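You operate a simulated robot arm through the tools that you are given. There is no shell and no other tool.

The job below is to be done with a simulated robot arm. You get a single attempt, and the scene is never put back.

TASK
Move the pouch from the latch box to the low steel frame and clamp it.
Fine: free the orange latch to slide the lid; close the lid and set the latch to HOLD again; the other pouches stay.

Only the result counts: the job must be done as asked and must still hold three seconds after the hand-in. Knocking over, shifting, dropping, spilling or breaking anything else fails it. A push-on lid holds only when it is set on centred and level and pressed home; a screw cap is set on level and turned clockwise until tight.

THE ROBOT
A 7-joint arm with a two-finger parallel gripper, fixed in place. Base frame: the origin is at the foot of the arm, x ahead of it, y to its left, z up. Readings come in m, rad, newtons and seconds.
With the tool pointing down near the work surface it reaches from about 0.44 to 0.92 m from the base axis. Its first joint turns from -2.496 to 2.496 rad. Payload 3 kg.
The TCP is the grasp point between the finger pads, 0.03 m short of the fingertips. In the tool frame z runs along the fingers and y along their closing line. Largest opening 0.094 m; finger width 0.028, thickness 0.01; the body of the gripper, 0.05 by 0.096 m, starts 0.055 m behind the TCP.
Orientation is that of the tool frame in the base frame, as [roll, pitch, yaw] about the fixed x, y, z axes, in that order (R = Rz(yaw) Ry(pitch) Rx(roll)). With the fingers straight down and closing along the base's y, the tool's x points along the base's -x, its y along +y and its z along -z.

THE INTERFACE
- The arm moves only by the tool step_arm. Its argument "targets" is a list of rows, each a list of 7 numbers: the turn, a rotation vector about the base's x, y, z in rad, then the shift along the base's x, y, z in m, then the gripper command, from -1 (fully open) to 1 (shut), values between in proportion. In form: [[ax, ay, az, dx, dy, dz, claw], ...]. A call has 1 to 20 rows; each row is the pose to reach, as a shift and turn from the pose commanded when the call began. Rows are played at 5 a second. More than 0.05 m and 0.15 rad between two rows, or a gripper value outside its range, and nothing of the call is played. Where a pose cannot be reached the arm comes as near as it can. A force on the tool above 70 N (or 10 N above the force at the start of the call, whichever is more), or a blocked arm, ends the call early, and 0.2 s more pass. The fingers move at their own pace (about 0.072 m/s each) and stop on an object; they squeeze with about 38 N. The grip force told is the motor's: it shows also when the fingers shut on nothing. Time passes only in rows, and 0.2 s behind the last, so rows that repeat a pose let the fingers close. It gives the time, the measured TCP pose, the force on the tool (base axes), the opening and the grip force at its end, in the units of the frame above (readings bear some noise), with the torque about the TCP (base axes, N m) and any sound that the robot's microphone picked up.
- Cameras (640 x 400 px; columns grow to the right, rows downward): "scene" is fixed at [0.0584, 0.4969, 1.3837]; the picture's right is [0.05, -1.00, 0.00], its down [-0.52, -0.03, -0.85] and it looks along [0.85, 0.04, -0.52] (base axes); focal length 310 px, centre (320, 200). "wrist" rides on the gripper at [0.076, 0.014, -0.102] in the tool frame; the picture's right is [-0.18, 0.98, 0.00], its down [-0.75, -0.14, -0.64] and it looks along [-0.63, -0.12, 0.77] (tool axes); focal length 243 px, centre (320, 200).
- snapshot(camera): a new picture of that camera. It takes no simulated time.
- pixel_to_xyz(camera, pixels): there is no depth. For up to 12 entries [column, row, z] of the newest picture of that camera ("zoom" is the newest enlarged one), the place [x, y] in the base frame at which the ray of that pixel passes the height z, good to about 0.002 m, but the place of the scene camera against the robot may be out by one fixed shift of up to 0.018 m in any direction. It takes no simulated time.
- close_up(camera, box): a new picture of the part [left, top, right, bottom] of that camera's present view, enlarged. It takes no simulated time.
- close_job(): hands the job in; it is judged then, once.

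Leave the gripper open and the arm clear of the work at the hand-in unless told otherwise.

The tools are called after "Request:" as name(argument=value, ...) on one line, values as JSON. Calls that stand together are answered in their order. step_arm: Moves the arm, as the interface text tells. Its arguments: {"type":"object","properties":{"targets":{"type":"array"}},"required":["targets"]} The other tools are called the same way: snapshot (camera) takes a picture; pixel_to_xyz (camera, pixels) gives the place at which the rays of pixels pass given heights; close_up (camera, box) takes an enlarged picture of a part of a camera's view; close_job () hands the job in.

At the start:

```text
time_s: 0.0
ee_pos: [0.6442, 0.1759, 1.11]
orientation: [3.141, -0.001, -3.142]
contact_force: [0.5, 0.6, -0.1]
ft_torque: [-0.02, -0.01, 0.0]
grip_width: 0.0936
grasp_force: 0.0
```

scene: 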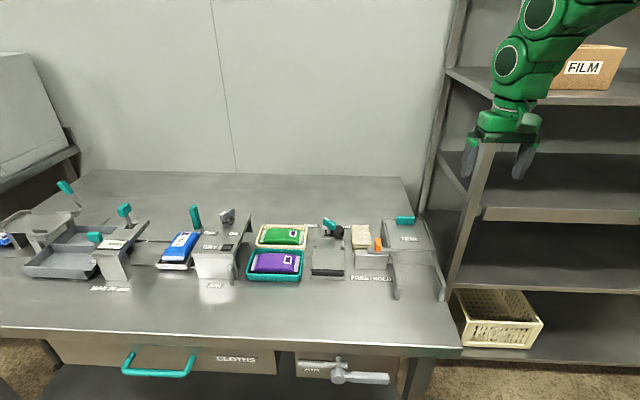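
wrist: 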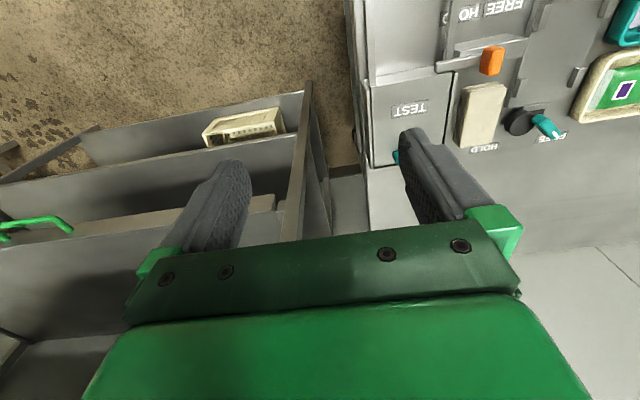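

I start by looking closely at the work area in the scene picture: left part (columns 0-250), middle and right part (columns 230-450).

Request:
close_up(camera="scene", box=[300, 190, 460, 310])

Request:
close_up(camera="scene", box=[140, 190, 320, 310])

Request:
close_up(camera="scene", box=[0, 170, 180, 300])

```text
3.33 times, centred on (380, 250) of scene
```

zoom: 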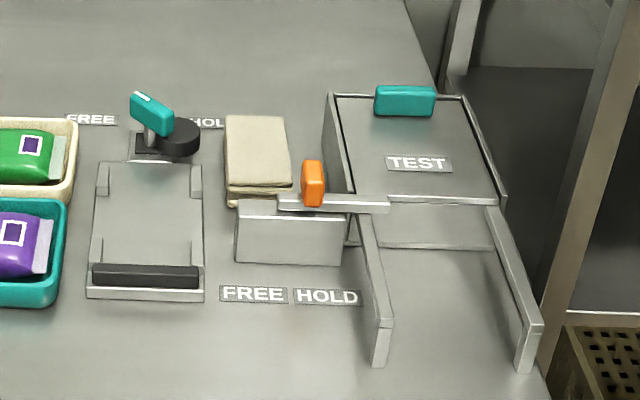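

```text
3.33 times, centred on (230, 250) of scene
```

zoom: 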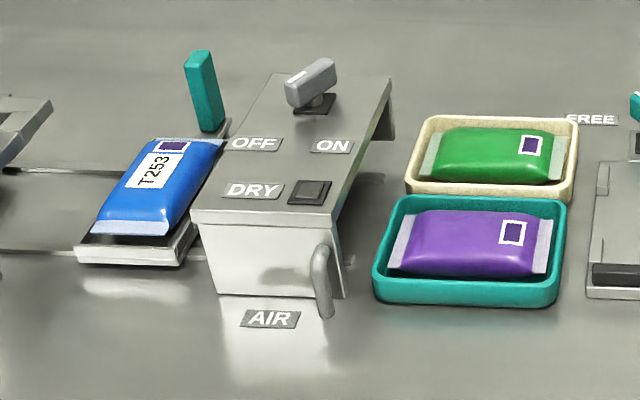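

```text
3.08 times, centred on (90, 235) of scene
```

zoom: 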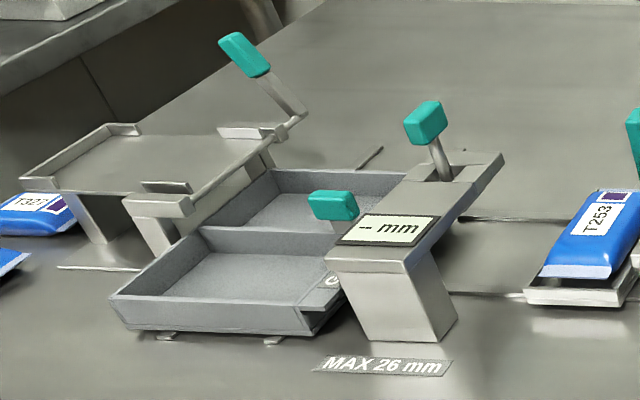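

The latch box is the TEST box with the orange bar latch (now at HOLD). The low frame is left of it, with a teal clamp lever between FREE and HOLD. I look through the wrist camera at the same things.

Request:
close_up(camera="wrist", box=[340, 0, 640, 190])

Request:
close_up(camera="scene", box=[305, 205, 375, 285])

Request:
close_up(camera="scene", box=[345, 205, 455, 310])

```text
2.11 times, centred on (490, 95) of wrist
```

zoom: 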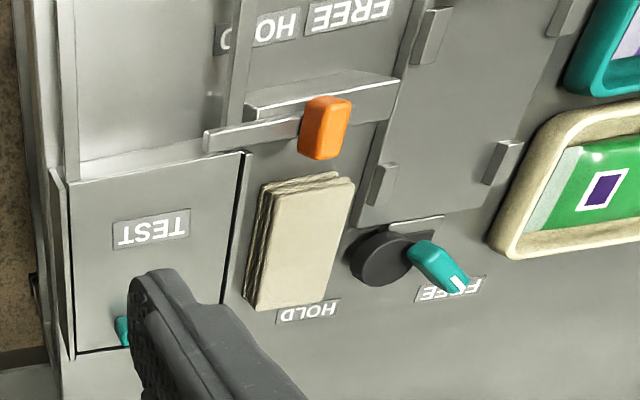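

```text
5.00 times, centred on (340, 245) of scene
```

zoom: 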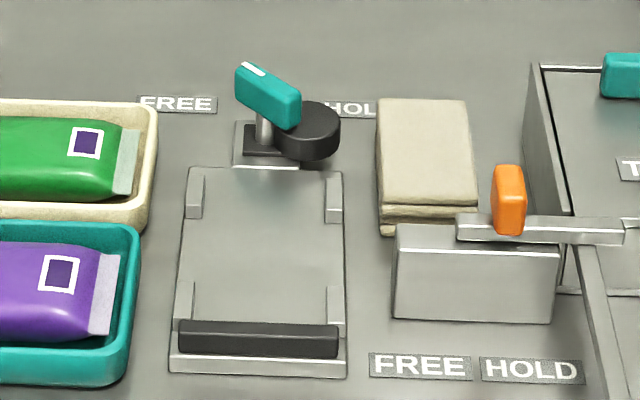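

```text
3.81 times, centred on (400, 258) of scene
```

zoom: 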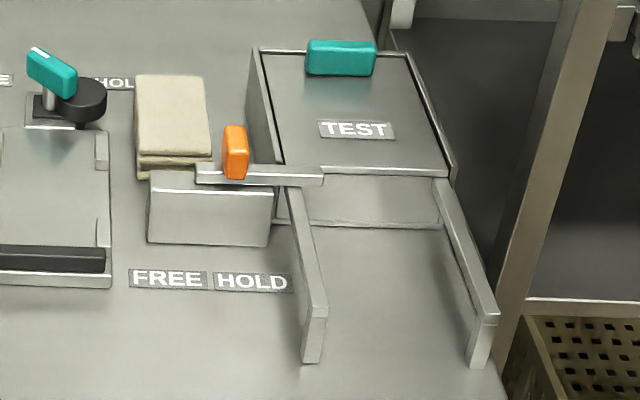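

To find the table height I query the FREE label by the clamp lever (wrist ≈ (552,137), scene ≈ (312,226)) and the latch's FREE label (wrist ≈ (505,7), scene ≈ (364,278)) at several heights.

Request:
pixel_to_xyz(camera="wrist", pixels=[[552, 137, 0.6], [552, 137, 0.7], [552, 137, 0.8], [505, 7, 0.6], [505, 7, 0.7], [505, 7, 0.8]])

Request:
pixel_to_xyz(camera="scene", pixels=[[312, 226, 0.6], [312, 226, 0.7], [312, 226, 0.8], [364, 278, 0.6], [364, 278, 0.7], [364, 278, 0.8]])

```text
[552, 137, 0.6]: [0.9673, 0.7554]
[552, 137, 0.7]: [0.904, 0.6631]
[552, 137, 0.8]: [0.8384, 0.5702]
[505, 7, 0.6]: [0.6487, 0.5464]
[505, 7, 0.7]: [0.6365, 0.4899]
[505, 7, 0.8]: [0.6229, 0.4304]
```

```text
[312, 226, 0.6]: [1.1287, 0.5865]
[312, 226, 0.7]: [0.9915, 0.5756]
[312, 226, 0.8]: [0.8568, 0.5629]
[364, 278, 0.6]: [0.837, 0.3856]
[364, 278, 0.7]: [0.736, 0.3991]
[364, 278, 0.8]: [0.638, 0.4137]
```

The table top is near z ≈ 0.80. I move the hand to about (0.52, 0.44, 1.11) with the gripper open, well above everything, to view the frame and the box from the wrist.

Request:
step_arm(targets=[[0, 0, 0, -0.017, 0.037, 0, -1], [0, 0, 0, -0.034, 0.074, 0, -1], [0, 0, 0, -0.051, 0.111, 0, -1], [0, 0, 0, -0.068, 0.148, 0, -1], [0, 0, 0, -0.085, 0.185, 0, -1], [0, 0, 0, -0.102, 0.222, 0, -1], [0, 0, 0, -0.12, 0.26, 0, -1], [0, 0, 0, -0.12, 0.26, 0, -1]])

Request:
snapshot(camera="wrist")

Request:
snapshot(camera="scene")

```text
time_s: 1.8
ee_pos: [0.5256, 0.4354, 1.1103]
orientation: [-3.141, 0.0, 3.141]
contact_force: [-0.2, 0.6, -0.3]
ft_torque: [-0.03, 0.0, 0.03]
grip_width: 0.0939
grasp_force: 0.0
```

```text
taken
```

wrist: 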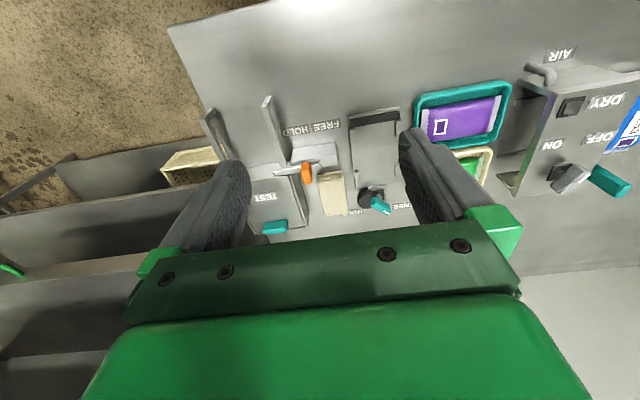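

```text
taken
```

scene: 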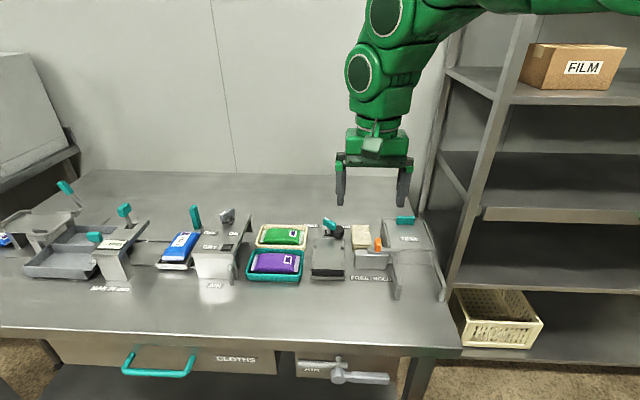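

I now have the latch box, frame and lever in the wrist picture (columns 200-420, rows 90-240). I enlarge that part.

Request:
close_up(camera="wrist", box=[200, 90, 440, 240])

Request:
close_up(camera="wrist", box=[330, 95, 430, 220])

```text
2.67 times, centred on (320, 165) of wrist
```

zoom: 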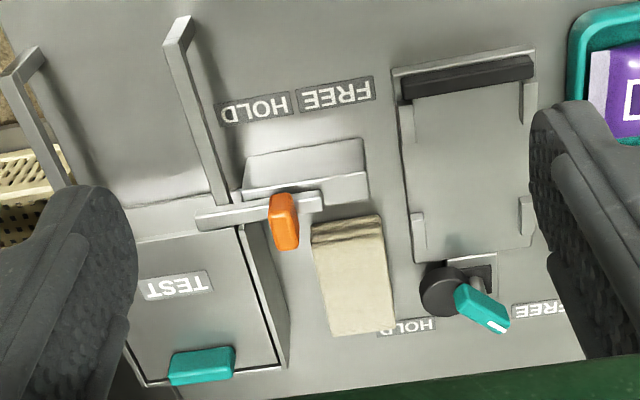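

```text
3.20 times, centred on (380, 158) of wrist
```

zoom: 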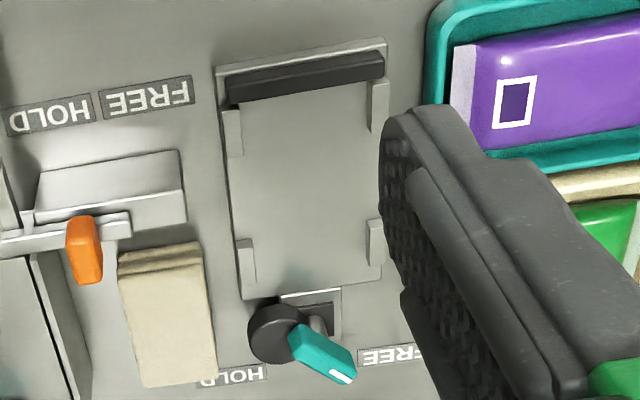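

I query the latch FREE label (326.4,125.3) and other points here for a height estimate against the first view.

Request:
pixel_to_xyz(camera="wrist", pixels=[[326.4, 125.3, 0.75], [326.4, 125.3, 0.8], [326.4, 125.3, 0.85], [403, 207, 0.8], [403, 207, 0.85], [306.6, 172, 0.85], [306.6, 172, 0.9], [276, 227, 0.85], [276, 227, 0.9], [386, 206, 0.85], [350, 120, 0.8]])

```text
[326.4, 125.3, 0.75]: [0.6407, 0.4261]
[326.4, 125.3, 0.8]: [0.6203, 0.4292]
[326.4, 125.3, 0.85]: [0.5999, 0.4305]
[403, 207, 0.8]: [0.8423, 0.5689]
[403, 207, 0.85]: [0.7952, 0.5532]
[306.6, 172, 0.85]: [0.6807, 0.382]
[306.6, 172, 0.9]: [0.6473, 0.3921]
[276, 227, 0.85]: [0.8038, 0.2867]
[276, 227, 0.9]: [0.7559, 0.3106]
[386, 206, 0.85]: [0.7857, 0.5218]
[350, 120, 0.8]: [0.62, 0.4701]
```

Table z ≈ 0.802. I go lower for a nearer view: TCP to about (0.56, 0.40, 1.00), still above everything.

Request:
step_arm(targets=[[0, 0, 0, 0.011, -0.012, -0.037, -1], [0, 0, 0, 0.022, -0.024, -0.074, -1], [0, 0, 0, 0.034, -0.036, -0.11, -1], [0, 0, 0, 0.034, -0.036, -0.11, -1]])

Request:
snapshot(camera="wrist")

Request:
close_up(camera="wrist", box=[190, 60, 450, 240])

```text
time_s: 2.8
ee_pos: [0.5596, 0.4008, 0.9982]
orientation: [-3.141, 0.001, 3.141]
contact_force: [-0.5, -0.3, -0.1]
ft_torque: [-0.04, 0.03, 0.02]
grip_width: 0.094
grasp_force: 0.1
```

```text
taken
```

wrist: 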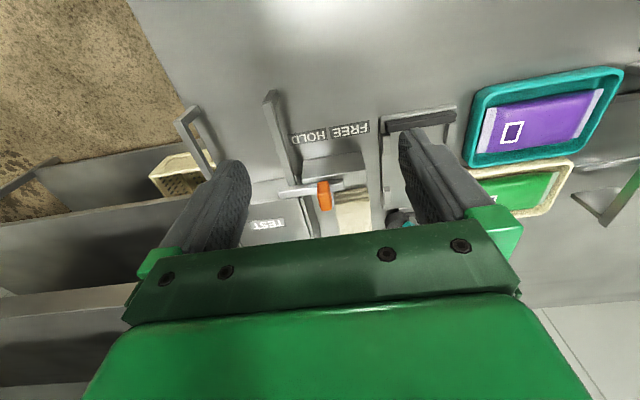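

```text
2.22 times, centred on (320, 150) of wrist
```

zoom: 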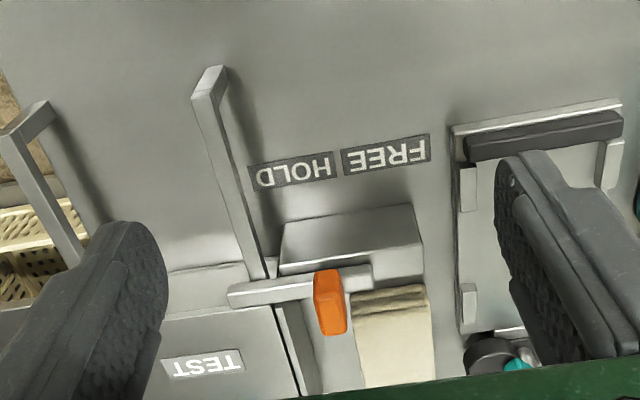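

From two views I triangulate the orange knob: top at z ≈ 0.871, x ≈ 0.667-0.688, y ≈ 0.383; the bar's top is at z ≈ 0.838, y from 0.323 to 0.41. I move over the knob with a half-open gripper (about 0.05 m), at z ≈ 0.93, and look.

Request:
step_arm(targets=[[0, 0, 0, 0.03, -0.005, -0.01, -0.1], [0, 0, 0, 0.06, -0.01, -0.03, -0.1], [0, 0, 0, 0.09, -0.014, -0.05, -0.1], [0, 0, 0, 0.118, -0.018, -0.068, -0.1], [0, 0, 0, 0.118, -0.018, -0.068, -0.1]])

Request:
snapshot(camera="wrist")

Request:
close_up(camera="scene", box=[300, 180, 460, 300])

```text
time_s: 4.0
ee_pos: [0.6756, 0.3816, 0.9319]
orientation: [-3.141, 0.001, -3.141]
contact_force: [0.8, 0.4, -0.9]
ft_torque: [0.01, 0.01, 0.01]
grip_width: 0.0515
grasp_force: 0.0
```

```text
taken
```

wrist: 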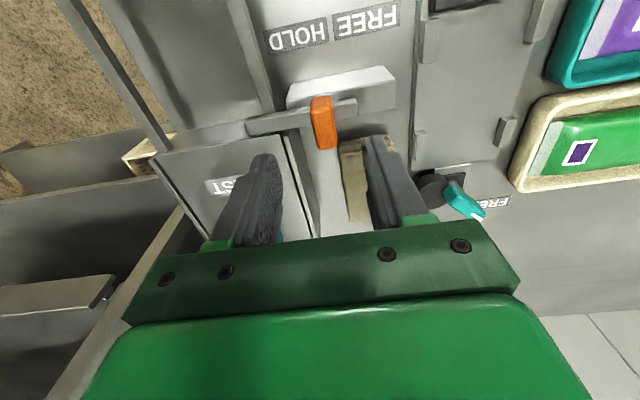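

```text
3.33 times, centred on (380, 240) of scene
```

zoom: 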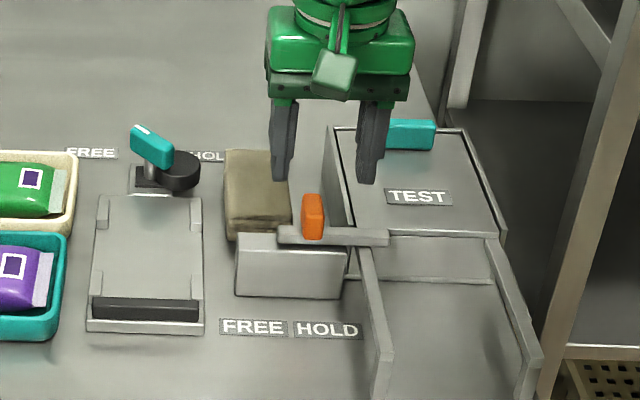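

Knob re-measured at x ≈ 0.659-0.685, y ≈ 0.383. I lower so that the tips reach z ≈ 0.847 (just above the bar), straddling the knob, then close gently on it.

Request:
step_arm(targets=[[0, 0, 0, -0.005, 0.0015, -0.02, -0.1], [0, 0, 0, -0.005, 0.0015, -0.04, -0.1], [0, 0, 0, -0.005, 0.0015, -0.055, -0.1], [0, 0, 0, -0.005, 0.0015, -0.055, -0.1]])

Request:
snapshot(camera="wrist")

Request:
close_up(camera="scene", box=[320, 200, 420, 280])

```text
time_s: 4.8
ee_pos: [0.6711, 0.3849, 0.8901]
orientation: [3.137, 0.006, -3.141]
contact_force: [-12.8, -0.5, 18.3]
ft_torque: [-0.6, 0.57, -0.37]
grip_width: 0.0514
grasp_force: 0.0
stopped in row 3: the force on the tool passed its limit at 105 N (the readings are from after the stop); the commanded pose is now the measured one
```

```text
taken
```

wrist: 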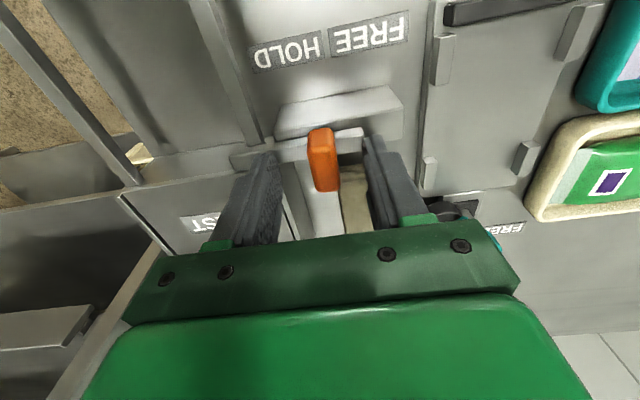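

```text
5.00 times, centred on (370, 240) of scene
```

zoom: 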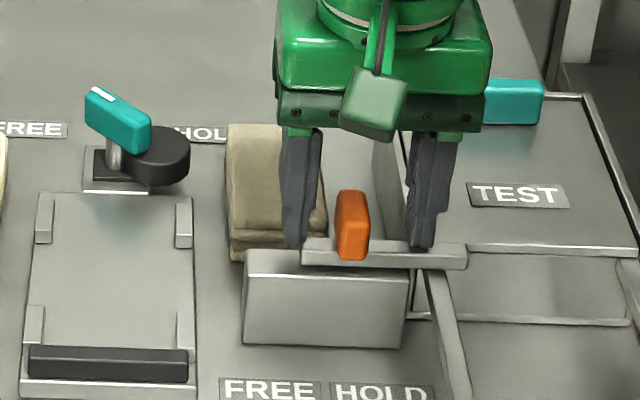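

The tips met the bar: its top is at z ≈ 0.86, so the knob's top is about 0.883. Nothing looks shifted. I raise 4 mm, centre on the knob (x ≈ 0.665), and close softly.

Request:
step_arm(targets=[[0, 0, 0, 0, 0, 0.004, -0.1], [0, 0, 0, -0.006, 0.001, 0.004, -0.1], [0, 0, 0, -0.006, 0.001, 0.004, 0.3], [0, 0, 0, -0.006, 0.001, 0.004, 1], [0, 0, 0, -0.006, 0.001, 0.004, 1], [0, 0, 0, -0.006, 0.001, 0.004, 1]])

Request:
snapshot(camera="wrist")

```text
time_s: 6.2
ee_pos: [0.6668, 0.3863, 0.8933]
orientation: [3.138, 0.005, 3.141]
contact_force: [0.2, 1.5, 0.5]
ft_torque: [-0.2, -0.05, -0.05]
grip_width: 0.0144
grasp_force: 45.3
```

```text
taken
```

wrist: 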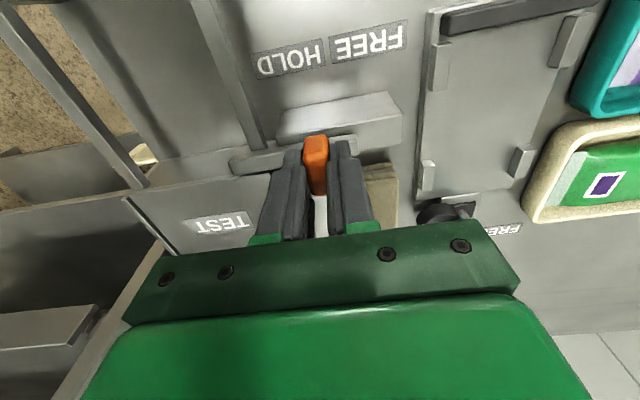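

The knob is held (width 0.014). I slide it toward FREE (+y) in small steps.

Request:
step_arm(targets=[[0, 0, 0, 0, 0.008, 0, 1], [0, 0, 0, 0, 0.016, 0, 1], [0, 0, 0, 0, 0.024, 0, 1], [0, 0, 0, 0, 0.032, 0, 1], [0, 0, 0, 0, 0.04, 0, 1], [0, 0, 0, 0, 0.04, 0, 1]])

Request:
snapshot(camera="wrist")

Request:
close_up(camera="scene", box=[320, 200, 420, 280])

```text
time_s: 7.6
ee_pos: [0.6666, 0.4227, 0.8924]
orientation: [-3.141, 0.005, 3.137]
contact_force: [-12.9, -54.8, 14.0]
ft_torque: [-1.22, 1.13, 0.2]
grip_width: 0.0146
grasp_force: 44.6
```

```text
taken
```

wrist: 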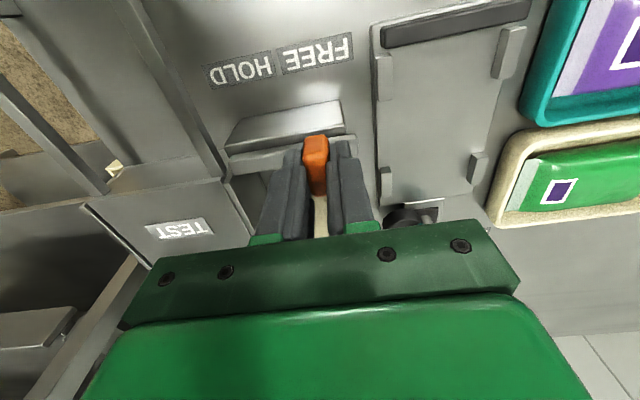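

```text
5.00 times, centred on (370, 240) of scene
```

zoom: 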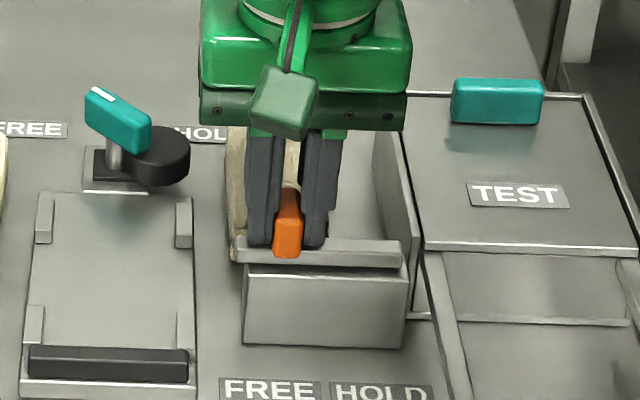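

The bar has stopped at its FREE end (y moved 0.036, 55 N against the stop) and is clear of the lid. I relax the push, open to about 0.05 m, and lift.

Request:
step_arm(targets=[[0, 0, 0, 0, -0.0035, 0, 1], [0, 0, 0, 0, -0.0035, 0, 0.3], [0, 0, 0, 0, -0.0035, 0, 0], [0, 0, 0, 0, -0.0035, 0, 0], [0, 0, 0, 0, -0.0035, 0.03, 0], [0, 0, 0, 0, -0.0035, 0.06, -0.1], [0, 0, 0, 0, -0.0035, 0.1, -0.1], [0, 0, 0, 0, -0.0035, 0.1, -0.1]])

Request:
snapshot(camera="wrist")

Request:
close_up(camera="scene", box=[320, 190, 460, 290])

```text
time_s: 9.4
ee_pos: [0.6664, 0.4224, 0.9927]
orientation: [3.139, 0.005, -3.14]
contact_force: [-0.6, -0.7, -0.1]
ft_torque: [0.0, -0.02, -0.02]
grip_width: 0.0517
grasp_force: 0.1
```

```text
taken
```

wrist: 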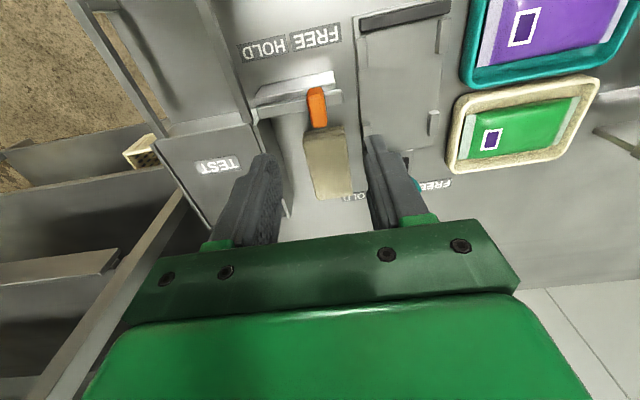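

```text
4.00 times, centred on (390, 240) of scene
```

zoom: 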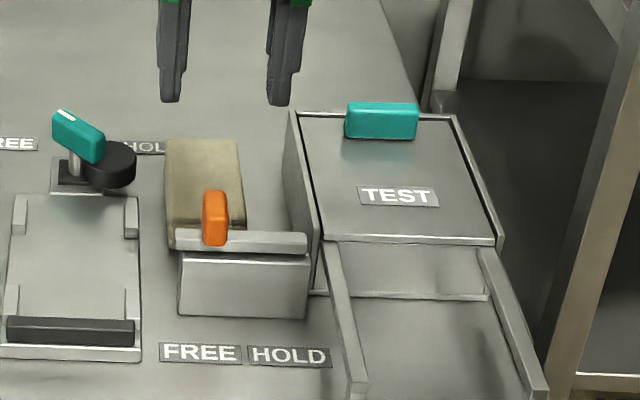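

The latch is at FREE. Next I move over the lid, TCP about (0.72, 0.30, 1.03), gripper wide open, to measure the teal lid handle.

Request:
step_arm(targets=[[0, 0, 0, 0.015, -0.035, 0.01, -1], [0, 0, 0, 0.03, -0.07, 0.02, -1], [0, 0, 0, 0.045, -0.1, 0.03, -1], [0, 0, 0, 0.054, -0.122, 0.037, -1], [0, 0, 0, 0.054, -0.122, 0.037, -1]])

Request:
snapshot(camera="wrist")

Request:
close_up(camera="wrist", box=[200, 60, 440, 240])

```text
time_s: 10.6
ee_pos: [0.7188, 0.3007, 1.0285]
orientation: [3.138, 0.006, 3.141]
contact_force: [0.3, -0.7, 0.2]
ft_torque: [-0.01, 0.02, 0.03]
grip_width: 0.0941
grasp_force: 0.0
```

```text
taken
```

wrist: 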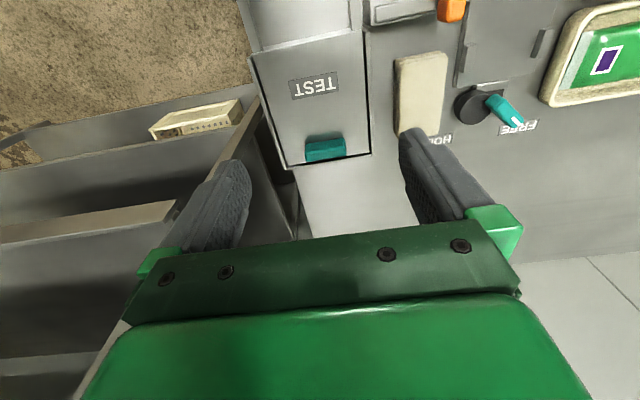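

```text
2.22 times, centred on (320, 150) of wrist
```

zoom: 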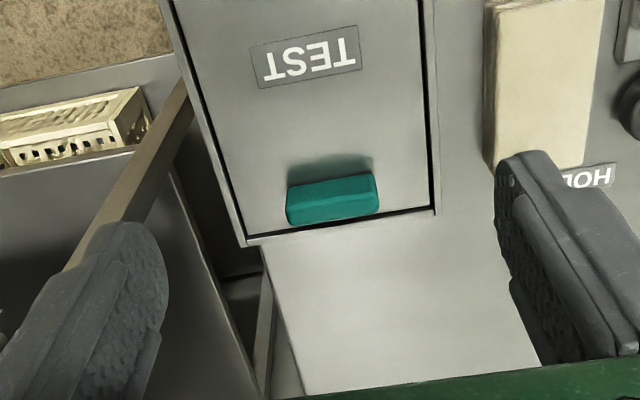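

The handle measures x ≈ 0.770-0.784, y ≈ 0.272-0.318, top z ≈ 0.887; the lid's surface is at about 0.85. I go above it to TCP (0.777, 0.295, 0.925) and check before lowering.

Request:
step_arm(targets=[[0, 0, 0, 0.03, -0.003, -0.03, -1], [0, 0, 0, 0.058, -0.0057, -0.06, -1], [0, 0, 0, 0.058, -0.0057, -0.095, -1], [0, 0, 0, 0.058, -0.0057, -0.095, -1]])

Request:
snapshot(camera="wrist")

Request:
close_up(camera="scene", box=[350, 170, 450, 250])

```text
time_s: 11.6
ee_pos: [0.7767, 0.2948, 0.934]
orientation: [3.137, 0.005, -3.142]
contact_force: [-0.7, 0.1, 0.0]
ft_torque: [-0.01, 0.03, -0.03]
grip_width: 0.0941
grasp_force: 0.1
```

```text
taken
```

wrist: 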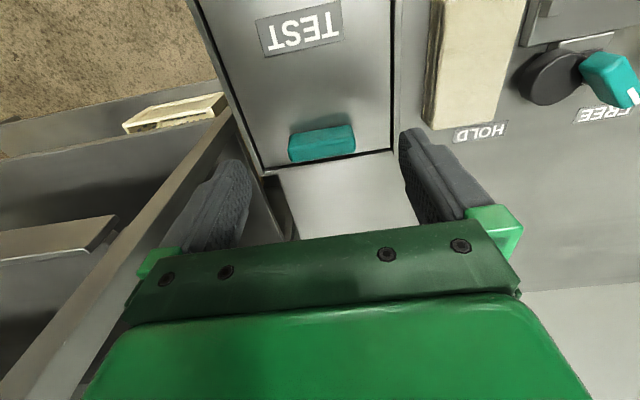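

```text
5.00 times, centred on (400, 210) of scene
```

zoom: 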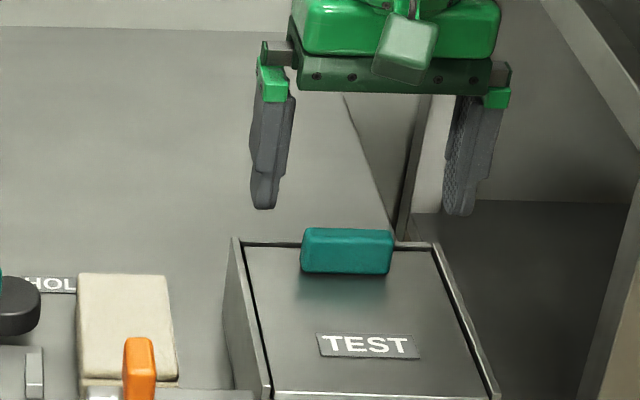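

Handle is centred between the fingers. I lower to TCP z ≈ 0.889 (tips ≈ 0.859, above the lid) and close.

Request:
step_arm(targets=[[0, 0, 0, 0, -0.0005, -0.02, -0.6], [0, 0, 0, 0, -0.0005, -0.034, -0.5], [0, 0, 0, 0, -0.0005, -0.044, -0.5], [0, 0, 0, 0, -0.0005, -0.044, 1], [0, 0, 0, 0, -0.0005, -0.044, 1], [0, 0, 0, 0, -0.0005, -0.044, 1]])

Request:
close_up(camera="scene", box=[350, 170, 450, 250])

Request:
snapshot(camera="wrist")

```text
time_s: 13.0
ee_pos: [0.7788, 0.294, 0.89]
orientation: [3.135, 0.006, -3.14]
contact_force: [0.5, 7.0, 0.4]
ft_torque: [-0.36, -0.19, 0.04]
grip_width: 0.0496
grasp_force: 45.4
```

```text
5.00 times, centred on (400, 210) of scene
```

zoom: 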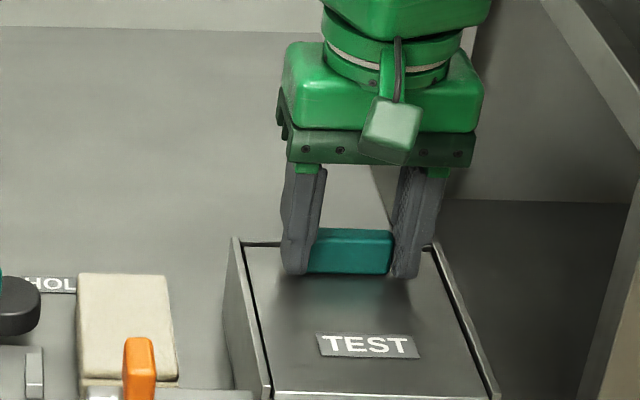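

```text
taken
```

wrist: 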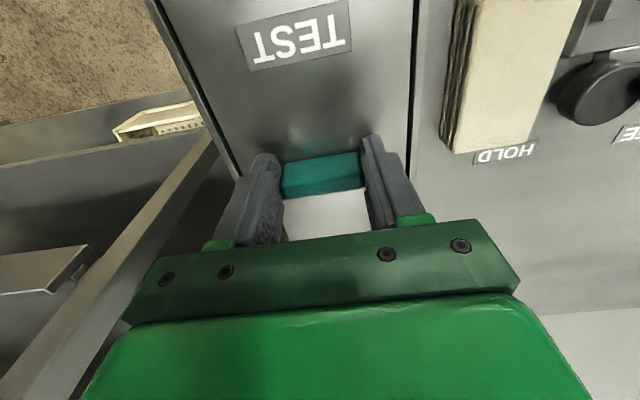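

The handle is held. Before sliding, I check the rail direction by locating both long lid edges (right edge (417,5)-(411,165), left edge (152,10)-(237,175)) at z = 0.85.

Request:
pixel_to_xyz(camera="wrist", pixels=[[417, 5, 0.85], [411, 165, 0.85], [152, 10, 0.85], [237, 175, 0.85], [240, 70, 0.852], [352, 46, 0.852]])

```text
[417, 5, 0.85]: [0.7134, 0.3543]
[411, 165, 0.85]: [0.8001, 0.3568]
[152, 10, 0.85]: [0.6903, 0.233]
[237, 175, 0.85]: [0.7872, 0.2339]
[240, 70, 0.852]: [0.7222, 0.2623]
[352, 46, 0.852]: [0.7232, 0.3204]
```

The box is aligned with x. I slide the lid toward −x in small steps, first 0.06 m.

Request:
step_arm(targets=[[0, 0, 0, -0.006, 0, 0, 1], [0, 0, 0, -0.014, 0, 0, 1], [0, 0, 0, -0.022, 0, 0, 1], [0, 0, 0, -0.03, 0, 0, 1], [0, 0, 0, -0.038, 0, 0, 1], [0, 0, 0, -0.046, 0, 0, 1], [0, 0, 0, -0.054, 0, 0, 1], [0, 0, 0, -0.06, 0, 0, 1], [0, 0, 0, -0.06, 0, 0, 1]])

Request:
close_up(camera="scene", box=[330, 180, 460, 290])

Request:
snapshot(camera="wrist")

```text
time_s: 15.0
ee_pos: [0.7172, 0.2945, 0.8911]
orientation: [3.137, 0.004, -3.141]
contact_force: [-0.3, 14.0, -16.1]
ft_torque: [-0.42, 0.62, 0.3]
grip_width: 0.0498
grasp_force: 45.7
```

```text
3.64 times, centred on (395, 235) of scene
```

zoom: 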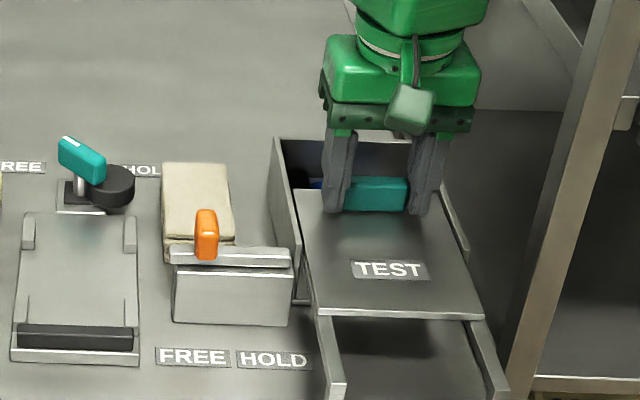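

```text
taken
```

wrist: 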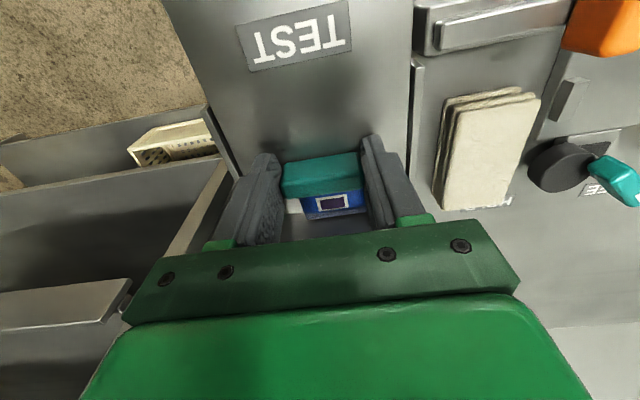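

The lid slides freely and a blue pouch appears inside. I continue another 0.06 m.

Request:
step_arm(targets=[[0, 0, 0, -0.008, 0.0003, -0.0005, 1], [0, 0, 0, -0.016, 0.0005, -0.001, 1], [0, 0, 0, -0.024, 0.0005, -0.001, 1], [0, 0, 0, -0.032, 0.0005, -0.001, 1], [0, 0, 0, -0.04, 0.0005, -0.001, 1], [0, 0, 0, -0.048, 0.0005, -0.001, 1], [0, 0, 0, -0.054, 0.0005, -0.001, 1], [0, 0, 0, -0.06, 0.0005, -0.001, 1], [0, 0, 0, -0.06, 0.0005, -0.001, 1]])

Request:
close_up(camera="scene", box=[330, 180, 460, 290])

Request:
snapshot(camera="wrist")

```text
time_s: 17.0
ee_pos: [0.6592, 0.2944, 0.8897]
orientation: [3.137, 0.007, 3.141]
contact_force: [0.0, 5.0, 33.7]
ft_torque: [-0.18, -0.62, -0.25]
grip_width: 0.0498
grasp_force: 44.7
```

```text
3.64 times, centred on (395, 235) of scene
```

zoom: 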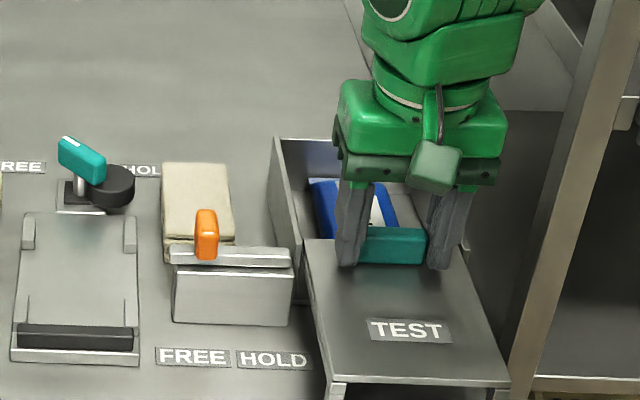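

```text
taken
```

wrist: 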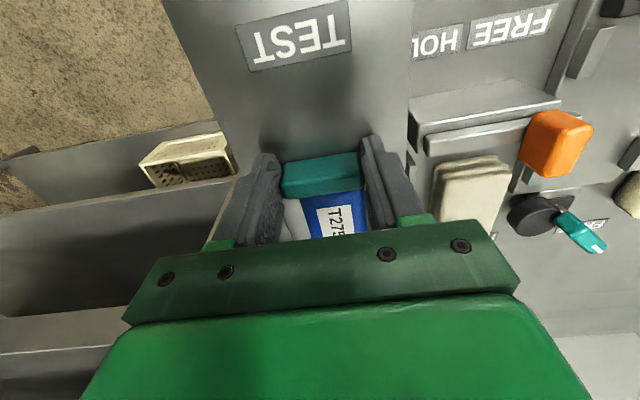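

The lid is open about 0.12 m. I release the handle, lift straight up to z ≈ 0.99 and look into the box.

Request:
step_arm(targets=[[0, 0, 0, 0, 0, 0.001, 0.5], [0, 0, 0, 0, 0, 0.001, -0.6], [0, 0, 0, 0, 0, 0.001, -0.6], [0, 0, 0, 0, 0, 0.03, -0.6], [0, 0, 0, 0, 0, 0.06, -0.8], [0, 0, 0, 0, 0, 0.1, -1], [0, 0, 0, 0.03, 0, 0.14, -1], [0, 0, 0, 0.06, 0, 0.18, -1], [0, 0, 0, 0.06, 0, 0.18, -1]])

Request:
snapshot(camera="wrist")

Request:
close_up(camera="wrist", box=[200, 60, 440, 240])

Request:
close_up(camera="scene", box=[350, 190, 450, 290])

```text
time_s: 19.0
ee_pos: [0.719, 0.2957, 1.0686]
orientation: [3.138, 0.006, -3.141]
contact_force: [-0.5, 0.2, -0.5]
ft_torque: [0.02, -0.01, -0.02]
grip_width: 0.0938
grasp_force: 0.1
```

```text
taken
```

wrist: 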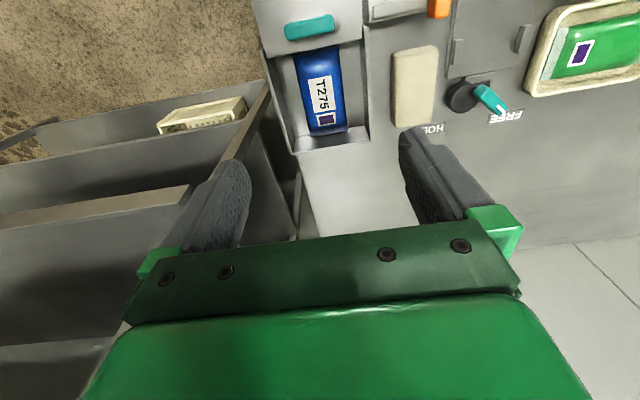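

```text
2.22 times, centred on (320, 150) of wrist
```

zoom: 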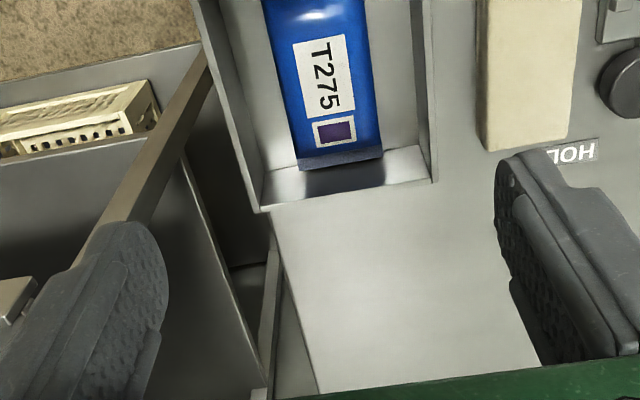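

```text
4.00 times, centred on (400, 240) of scene
```

zoom: 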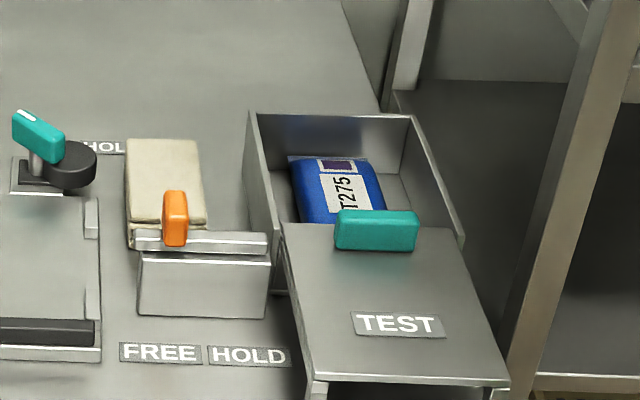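

The T275 pouch lies along x in the box. I locate its edges (left (300→) zoom 300,165 / 272,40; right 382,150 / 368,20) via the wrist picture at heights 0.81-0.83.

Request:
pixel_to_xyz(camera="wrist", pixels=[[311, 133, 0.82], [347.9, 127.5, 0.82], [298, 78, 0.82], [343, 69, 0.82], [294, 57, 0.82], [340, 46, 0.82], [300, 45, 0.85], [291, 153, 0.85], [372, 140, 0.85], [330, 47, 0.85], [310, 30, 0.88]])

Request:
close_up(camera="wrist", box=[260, 10, 400, 160])

```text
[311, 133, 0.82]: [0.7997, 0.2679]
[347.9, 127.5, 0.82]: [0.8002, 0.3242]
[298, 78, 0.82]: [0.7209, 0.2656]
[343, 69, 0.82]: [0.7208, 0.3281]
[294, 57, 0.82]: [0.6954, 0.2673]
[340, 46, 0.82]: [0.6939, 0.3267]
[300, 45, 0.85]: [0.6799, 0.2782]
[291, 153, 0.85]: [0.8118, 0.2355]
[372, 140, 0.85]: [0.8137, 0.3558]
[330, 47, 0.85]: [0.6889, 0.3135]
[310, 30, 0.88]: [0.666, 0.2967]
```

```text
2.67 times, centred on (330, 85) of wrist
```

zoom: 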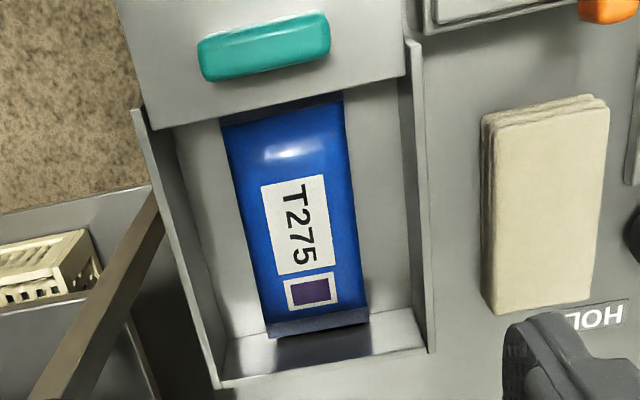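

Pouch: x ≈ 0.69-0.80, y ≈ 0.267-0.326, aligned with x; the box's inside is about y 0.24-0.352, so I will go in with about 0.08 m opening. First I survey the frame from above at TCP ≈ (0.64, 0.51, 1.08).

Request:
step_arm(targets=[[0, 0, 0, -0.015, 0.04, 0, -1], [0, 0, 0, -0.03, 0.08, 0, -1], [0, 0, 0, -0.045, 0.12, 0, -1], [0, 0, 0, -0.06, 0.16, 0, -1], [0, 0, 0, -0.079, 0.205, 0.01, -1], [0, 0, 0, -0.079, 0.205, 0.01, -1]])

Request:
snapshot(camera="wrist")

Request:
close_up(camera="wrist", box=[230, 60, 430, 230])

```text
time_s: 20.4
ee_pos: [0.6394, 0.5026, 1.0809]
orientation: [3.137, 0.005, -3.141]
contact_force: [-0.2, 0.2, -0.4]
ft_torque: [-0.04, 0.0, 0.02]
grip_width: 0.094
grasp_force: 0.0
```

```text
taken
```

wrist: 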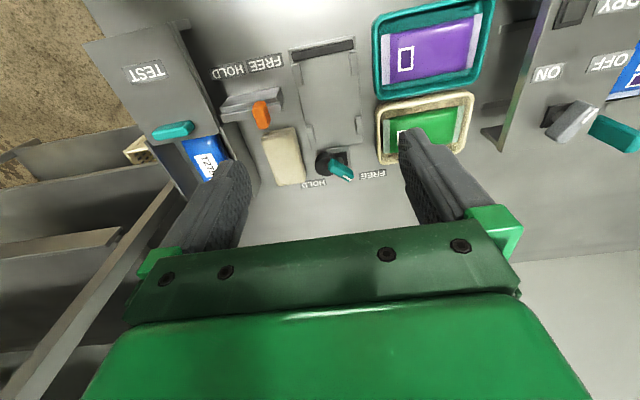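

```text
2.35 times, centred on (330, 145) of wrist
```

zoom: 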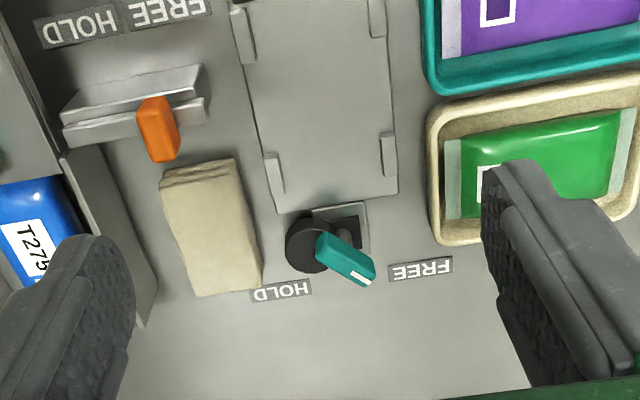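

I enlarge the frame and the clamp (wrist columns 280-395, rows 30-195).

Request:
close_up(camera="wrist", box=[270, 125, 400, 200])

Request:
close_up(camera="wrist", box=[270, 30, 400, 160])

Request:
close_up(camera="scene", box=[300, 210, 360, 250])

```text
4.92 times, centred on (335, 162) of wrist
```

zoom: 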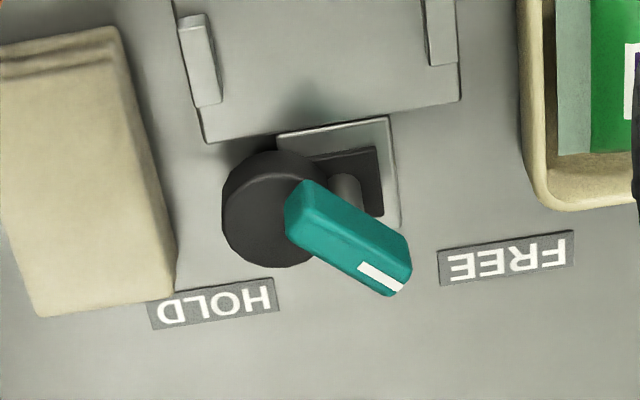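

```text
3.08 times, centred on (335, 95) of wrist
```

zoom: 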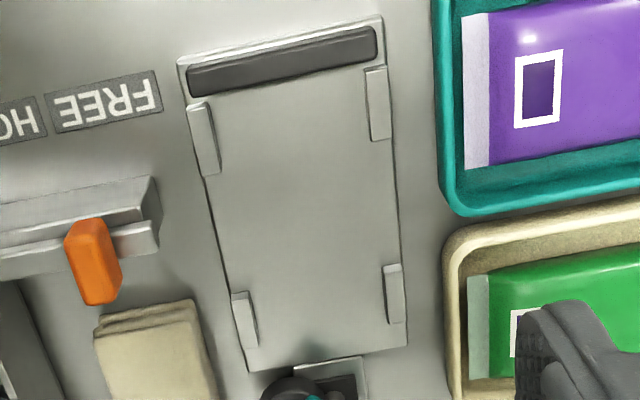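

```text
10.00 times, centred on (330, 230) of scene
```

zoom: 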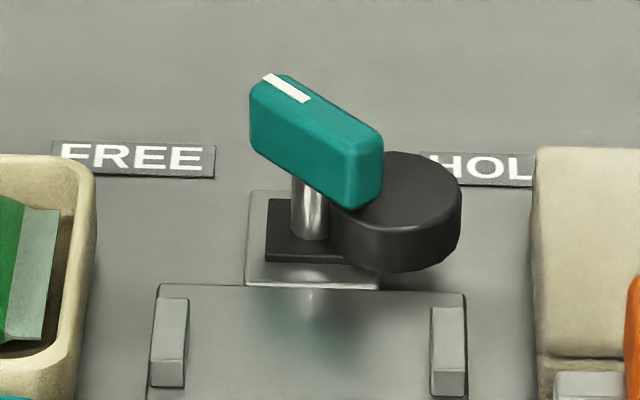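

I compute the frame's corners, jaw, corner stubs and the clamp's parts.

Request:
pixel_to_xyz(camera="wrist", pixels=[[289.5, 49.5, 0.81], [354.8, 34.9, 0.81], [311.6, 151.2, 0.81], [363.6, 142.1, 0.81], [292.8, 61.5, 0.82], [353.5, 49.5, 0.82], [314.9, 142.1, 0.815], [356.4, 134.6, 0.815], [341.5, 163, 0.81], [325.2, 163.6, 0.83], [340.7, 169.7, 0.86], [351.3, 178.9, 0.86]])

Request:
pixel_to_xyz(camera="wrist", pixels=[[330.3, 161, 0.86], [302.5, 86.2, 0.815], [351.3, 75.5, 0.815], [314, 185, 0.802], [372, 174, 0.802], [302, 165, 0.86], [285, 185, 0.86]])

```text
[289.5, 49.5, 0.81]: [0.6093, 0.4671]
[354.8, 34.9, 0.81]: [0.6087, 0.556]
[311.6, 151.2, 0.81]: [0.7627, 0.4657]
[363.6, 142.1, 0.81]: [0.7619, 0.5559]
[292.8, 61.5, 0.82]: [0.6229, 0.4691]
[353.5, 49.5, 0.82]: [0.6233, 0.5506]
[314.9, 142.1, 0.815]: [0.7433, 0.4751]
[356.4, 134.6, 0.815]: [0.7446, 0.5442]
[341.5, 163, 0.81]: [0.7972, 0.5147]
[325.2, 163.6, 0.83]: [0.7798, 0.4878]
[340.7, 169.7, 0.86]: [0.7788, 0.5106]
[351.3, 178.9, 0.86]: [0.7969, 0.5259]
```

```text
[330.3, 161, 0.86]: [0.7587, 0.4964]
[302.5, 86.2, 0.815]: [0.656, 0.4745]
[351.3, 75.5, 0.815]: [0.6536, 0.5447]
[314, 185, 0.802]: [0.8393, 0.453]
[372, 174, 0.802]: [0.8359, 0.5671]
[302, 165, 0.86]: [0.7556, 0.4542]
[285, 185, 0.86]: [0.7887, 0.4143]
```

Frame: x 0.609-0.762, y 0.466-0.556; between the stubs y 0.475-0.545, jaw face at x ≈ 0.623, clamp pivot about (0.787, 0.511). The lever must turn about 90° clockwise. Now back over the pouch at TCP (0.745, 0.2965, 0.96), opening about 0.08, and look.

Request:
step_arm(targets=[[0, 0, 0, 0.02, -0.04, 0, -0.7], [0, 0, 0, 0.04, -0.08, 0, -0.7], [0, 0, 0, 0.06, -0.12, 0, -0.7], [0, 0, 0, 0.08, -0.16, -0.01, -0.7], [0, 0, 0, 0.1, -0.195, -0.04, -0.7], [0, 0, 0, 0.1056, -0.2061, -0.08, -0.7], [0, 0, 0, 0.1056, -0.2061, -0.12, -0.7], [0, 0, 0, 0.1056, -0.2061, -0.12, -0.7]])

Request:
snapshot(camera="wrist")

Request:
close_up(camera="wrist", box=[220, 0, 400, 110])

Request:
close_up(camera="scene", box=[350, 190, 450, 270])

```text
refused: row 5 steps farther than a row can; nothing moved
```

```text
taken
```

wrist: 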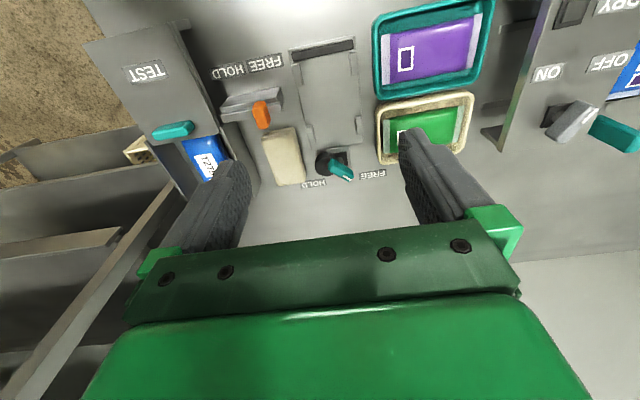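

```text
3.56 times, centred on (310, 55) of wrist
```

zoom: 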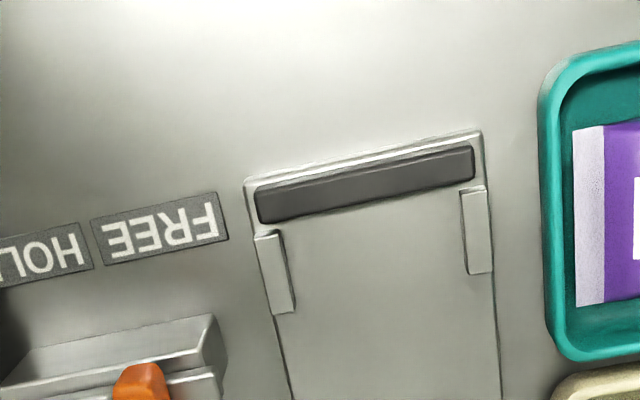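

```text
5.00 times, centred on (400, 230) of scene
```

zoom: 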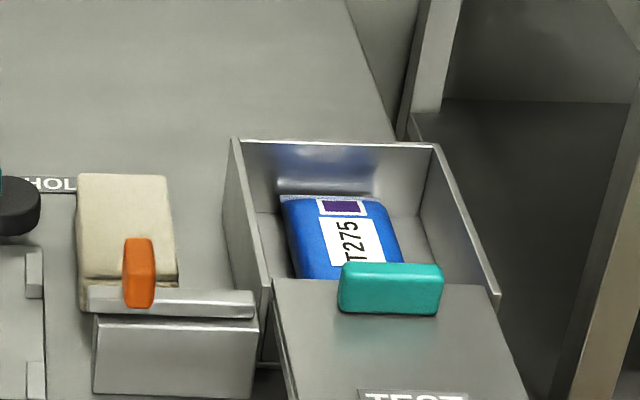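

The row spacing was too large; nothing moved. I repeat with smaller steps.

Request:
step_arm(targets=[[0, 0, 0, 0.02, -0.038, 0, -0.7], [0, 0, 0, 0.04, -0.076, 0, -0.7], [0, 0, 0, 0.06, -0.114, 0, -0.7], [0, 0, 0, 0.08, -0.152, -0.01, -0.7], [0, 0, 0, 0.095, -0.185, -0.03, -0.7], [0, 0, 0, 0.1056, -0.2061, -0.06, -0.7], [0, 0, 0, 0.1056, -0.2061, -0.09, -0.7], [0, 0, 0, 0.1056, -0.2061, -0.12, -0.7], [0, 0, 0, 0.1056, -0.2061, -0.12, -0.7]])

Request:
snapshot(camera="wrist")

Request:
close_up(camera="wrist", box=[220, 0, 400, 110])

Request:
close_up(camera="scene", box=[350, 190, 450, 270])

```text
time_s: 22.4
ee_pos: [0.7481, 0.2962, 0.9592]
orientation: [3.136, 0.006, -3.14]
contact_force: [-0.1, -0.8, -0.7]
ft_torque: [0.0, -0.02, 0.0]
grip_width: 0.08
grasp_force: 0.0
```

```text
taken
```

wrist: 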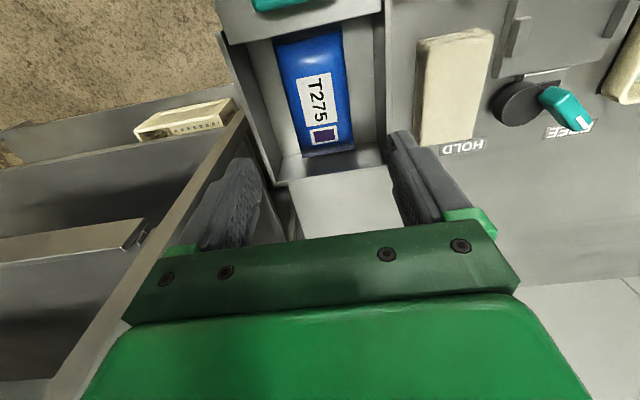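

```text
3.56 times, centred on (310, 55) of wrist
```

zoom: 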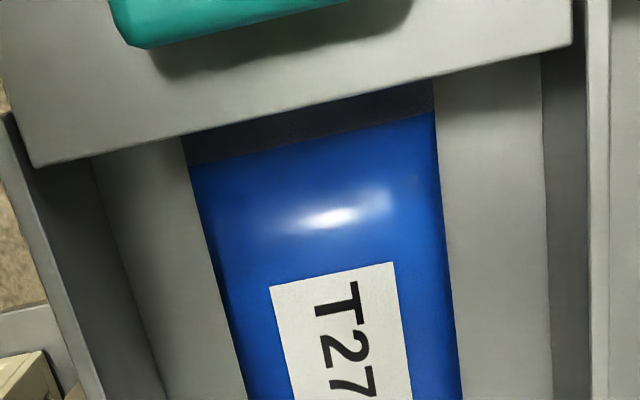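

```text
5.00 times, centred on (400, 230) of scene
```

zoom: 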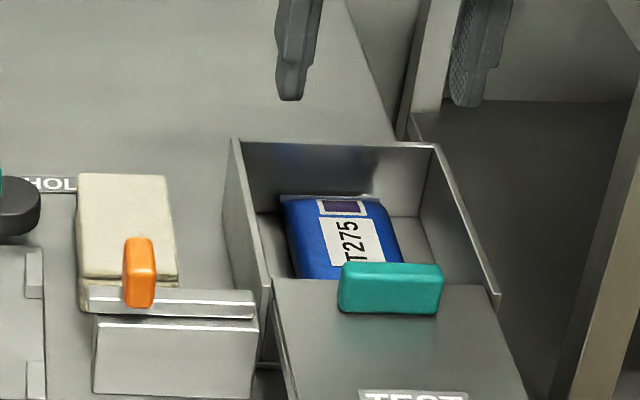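

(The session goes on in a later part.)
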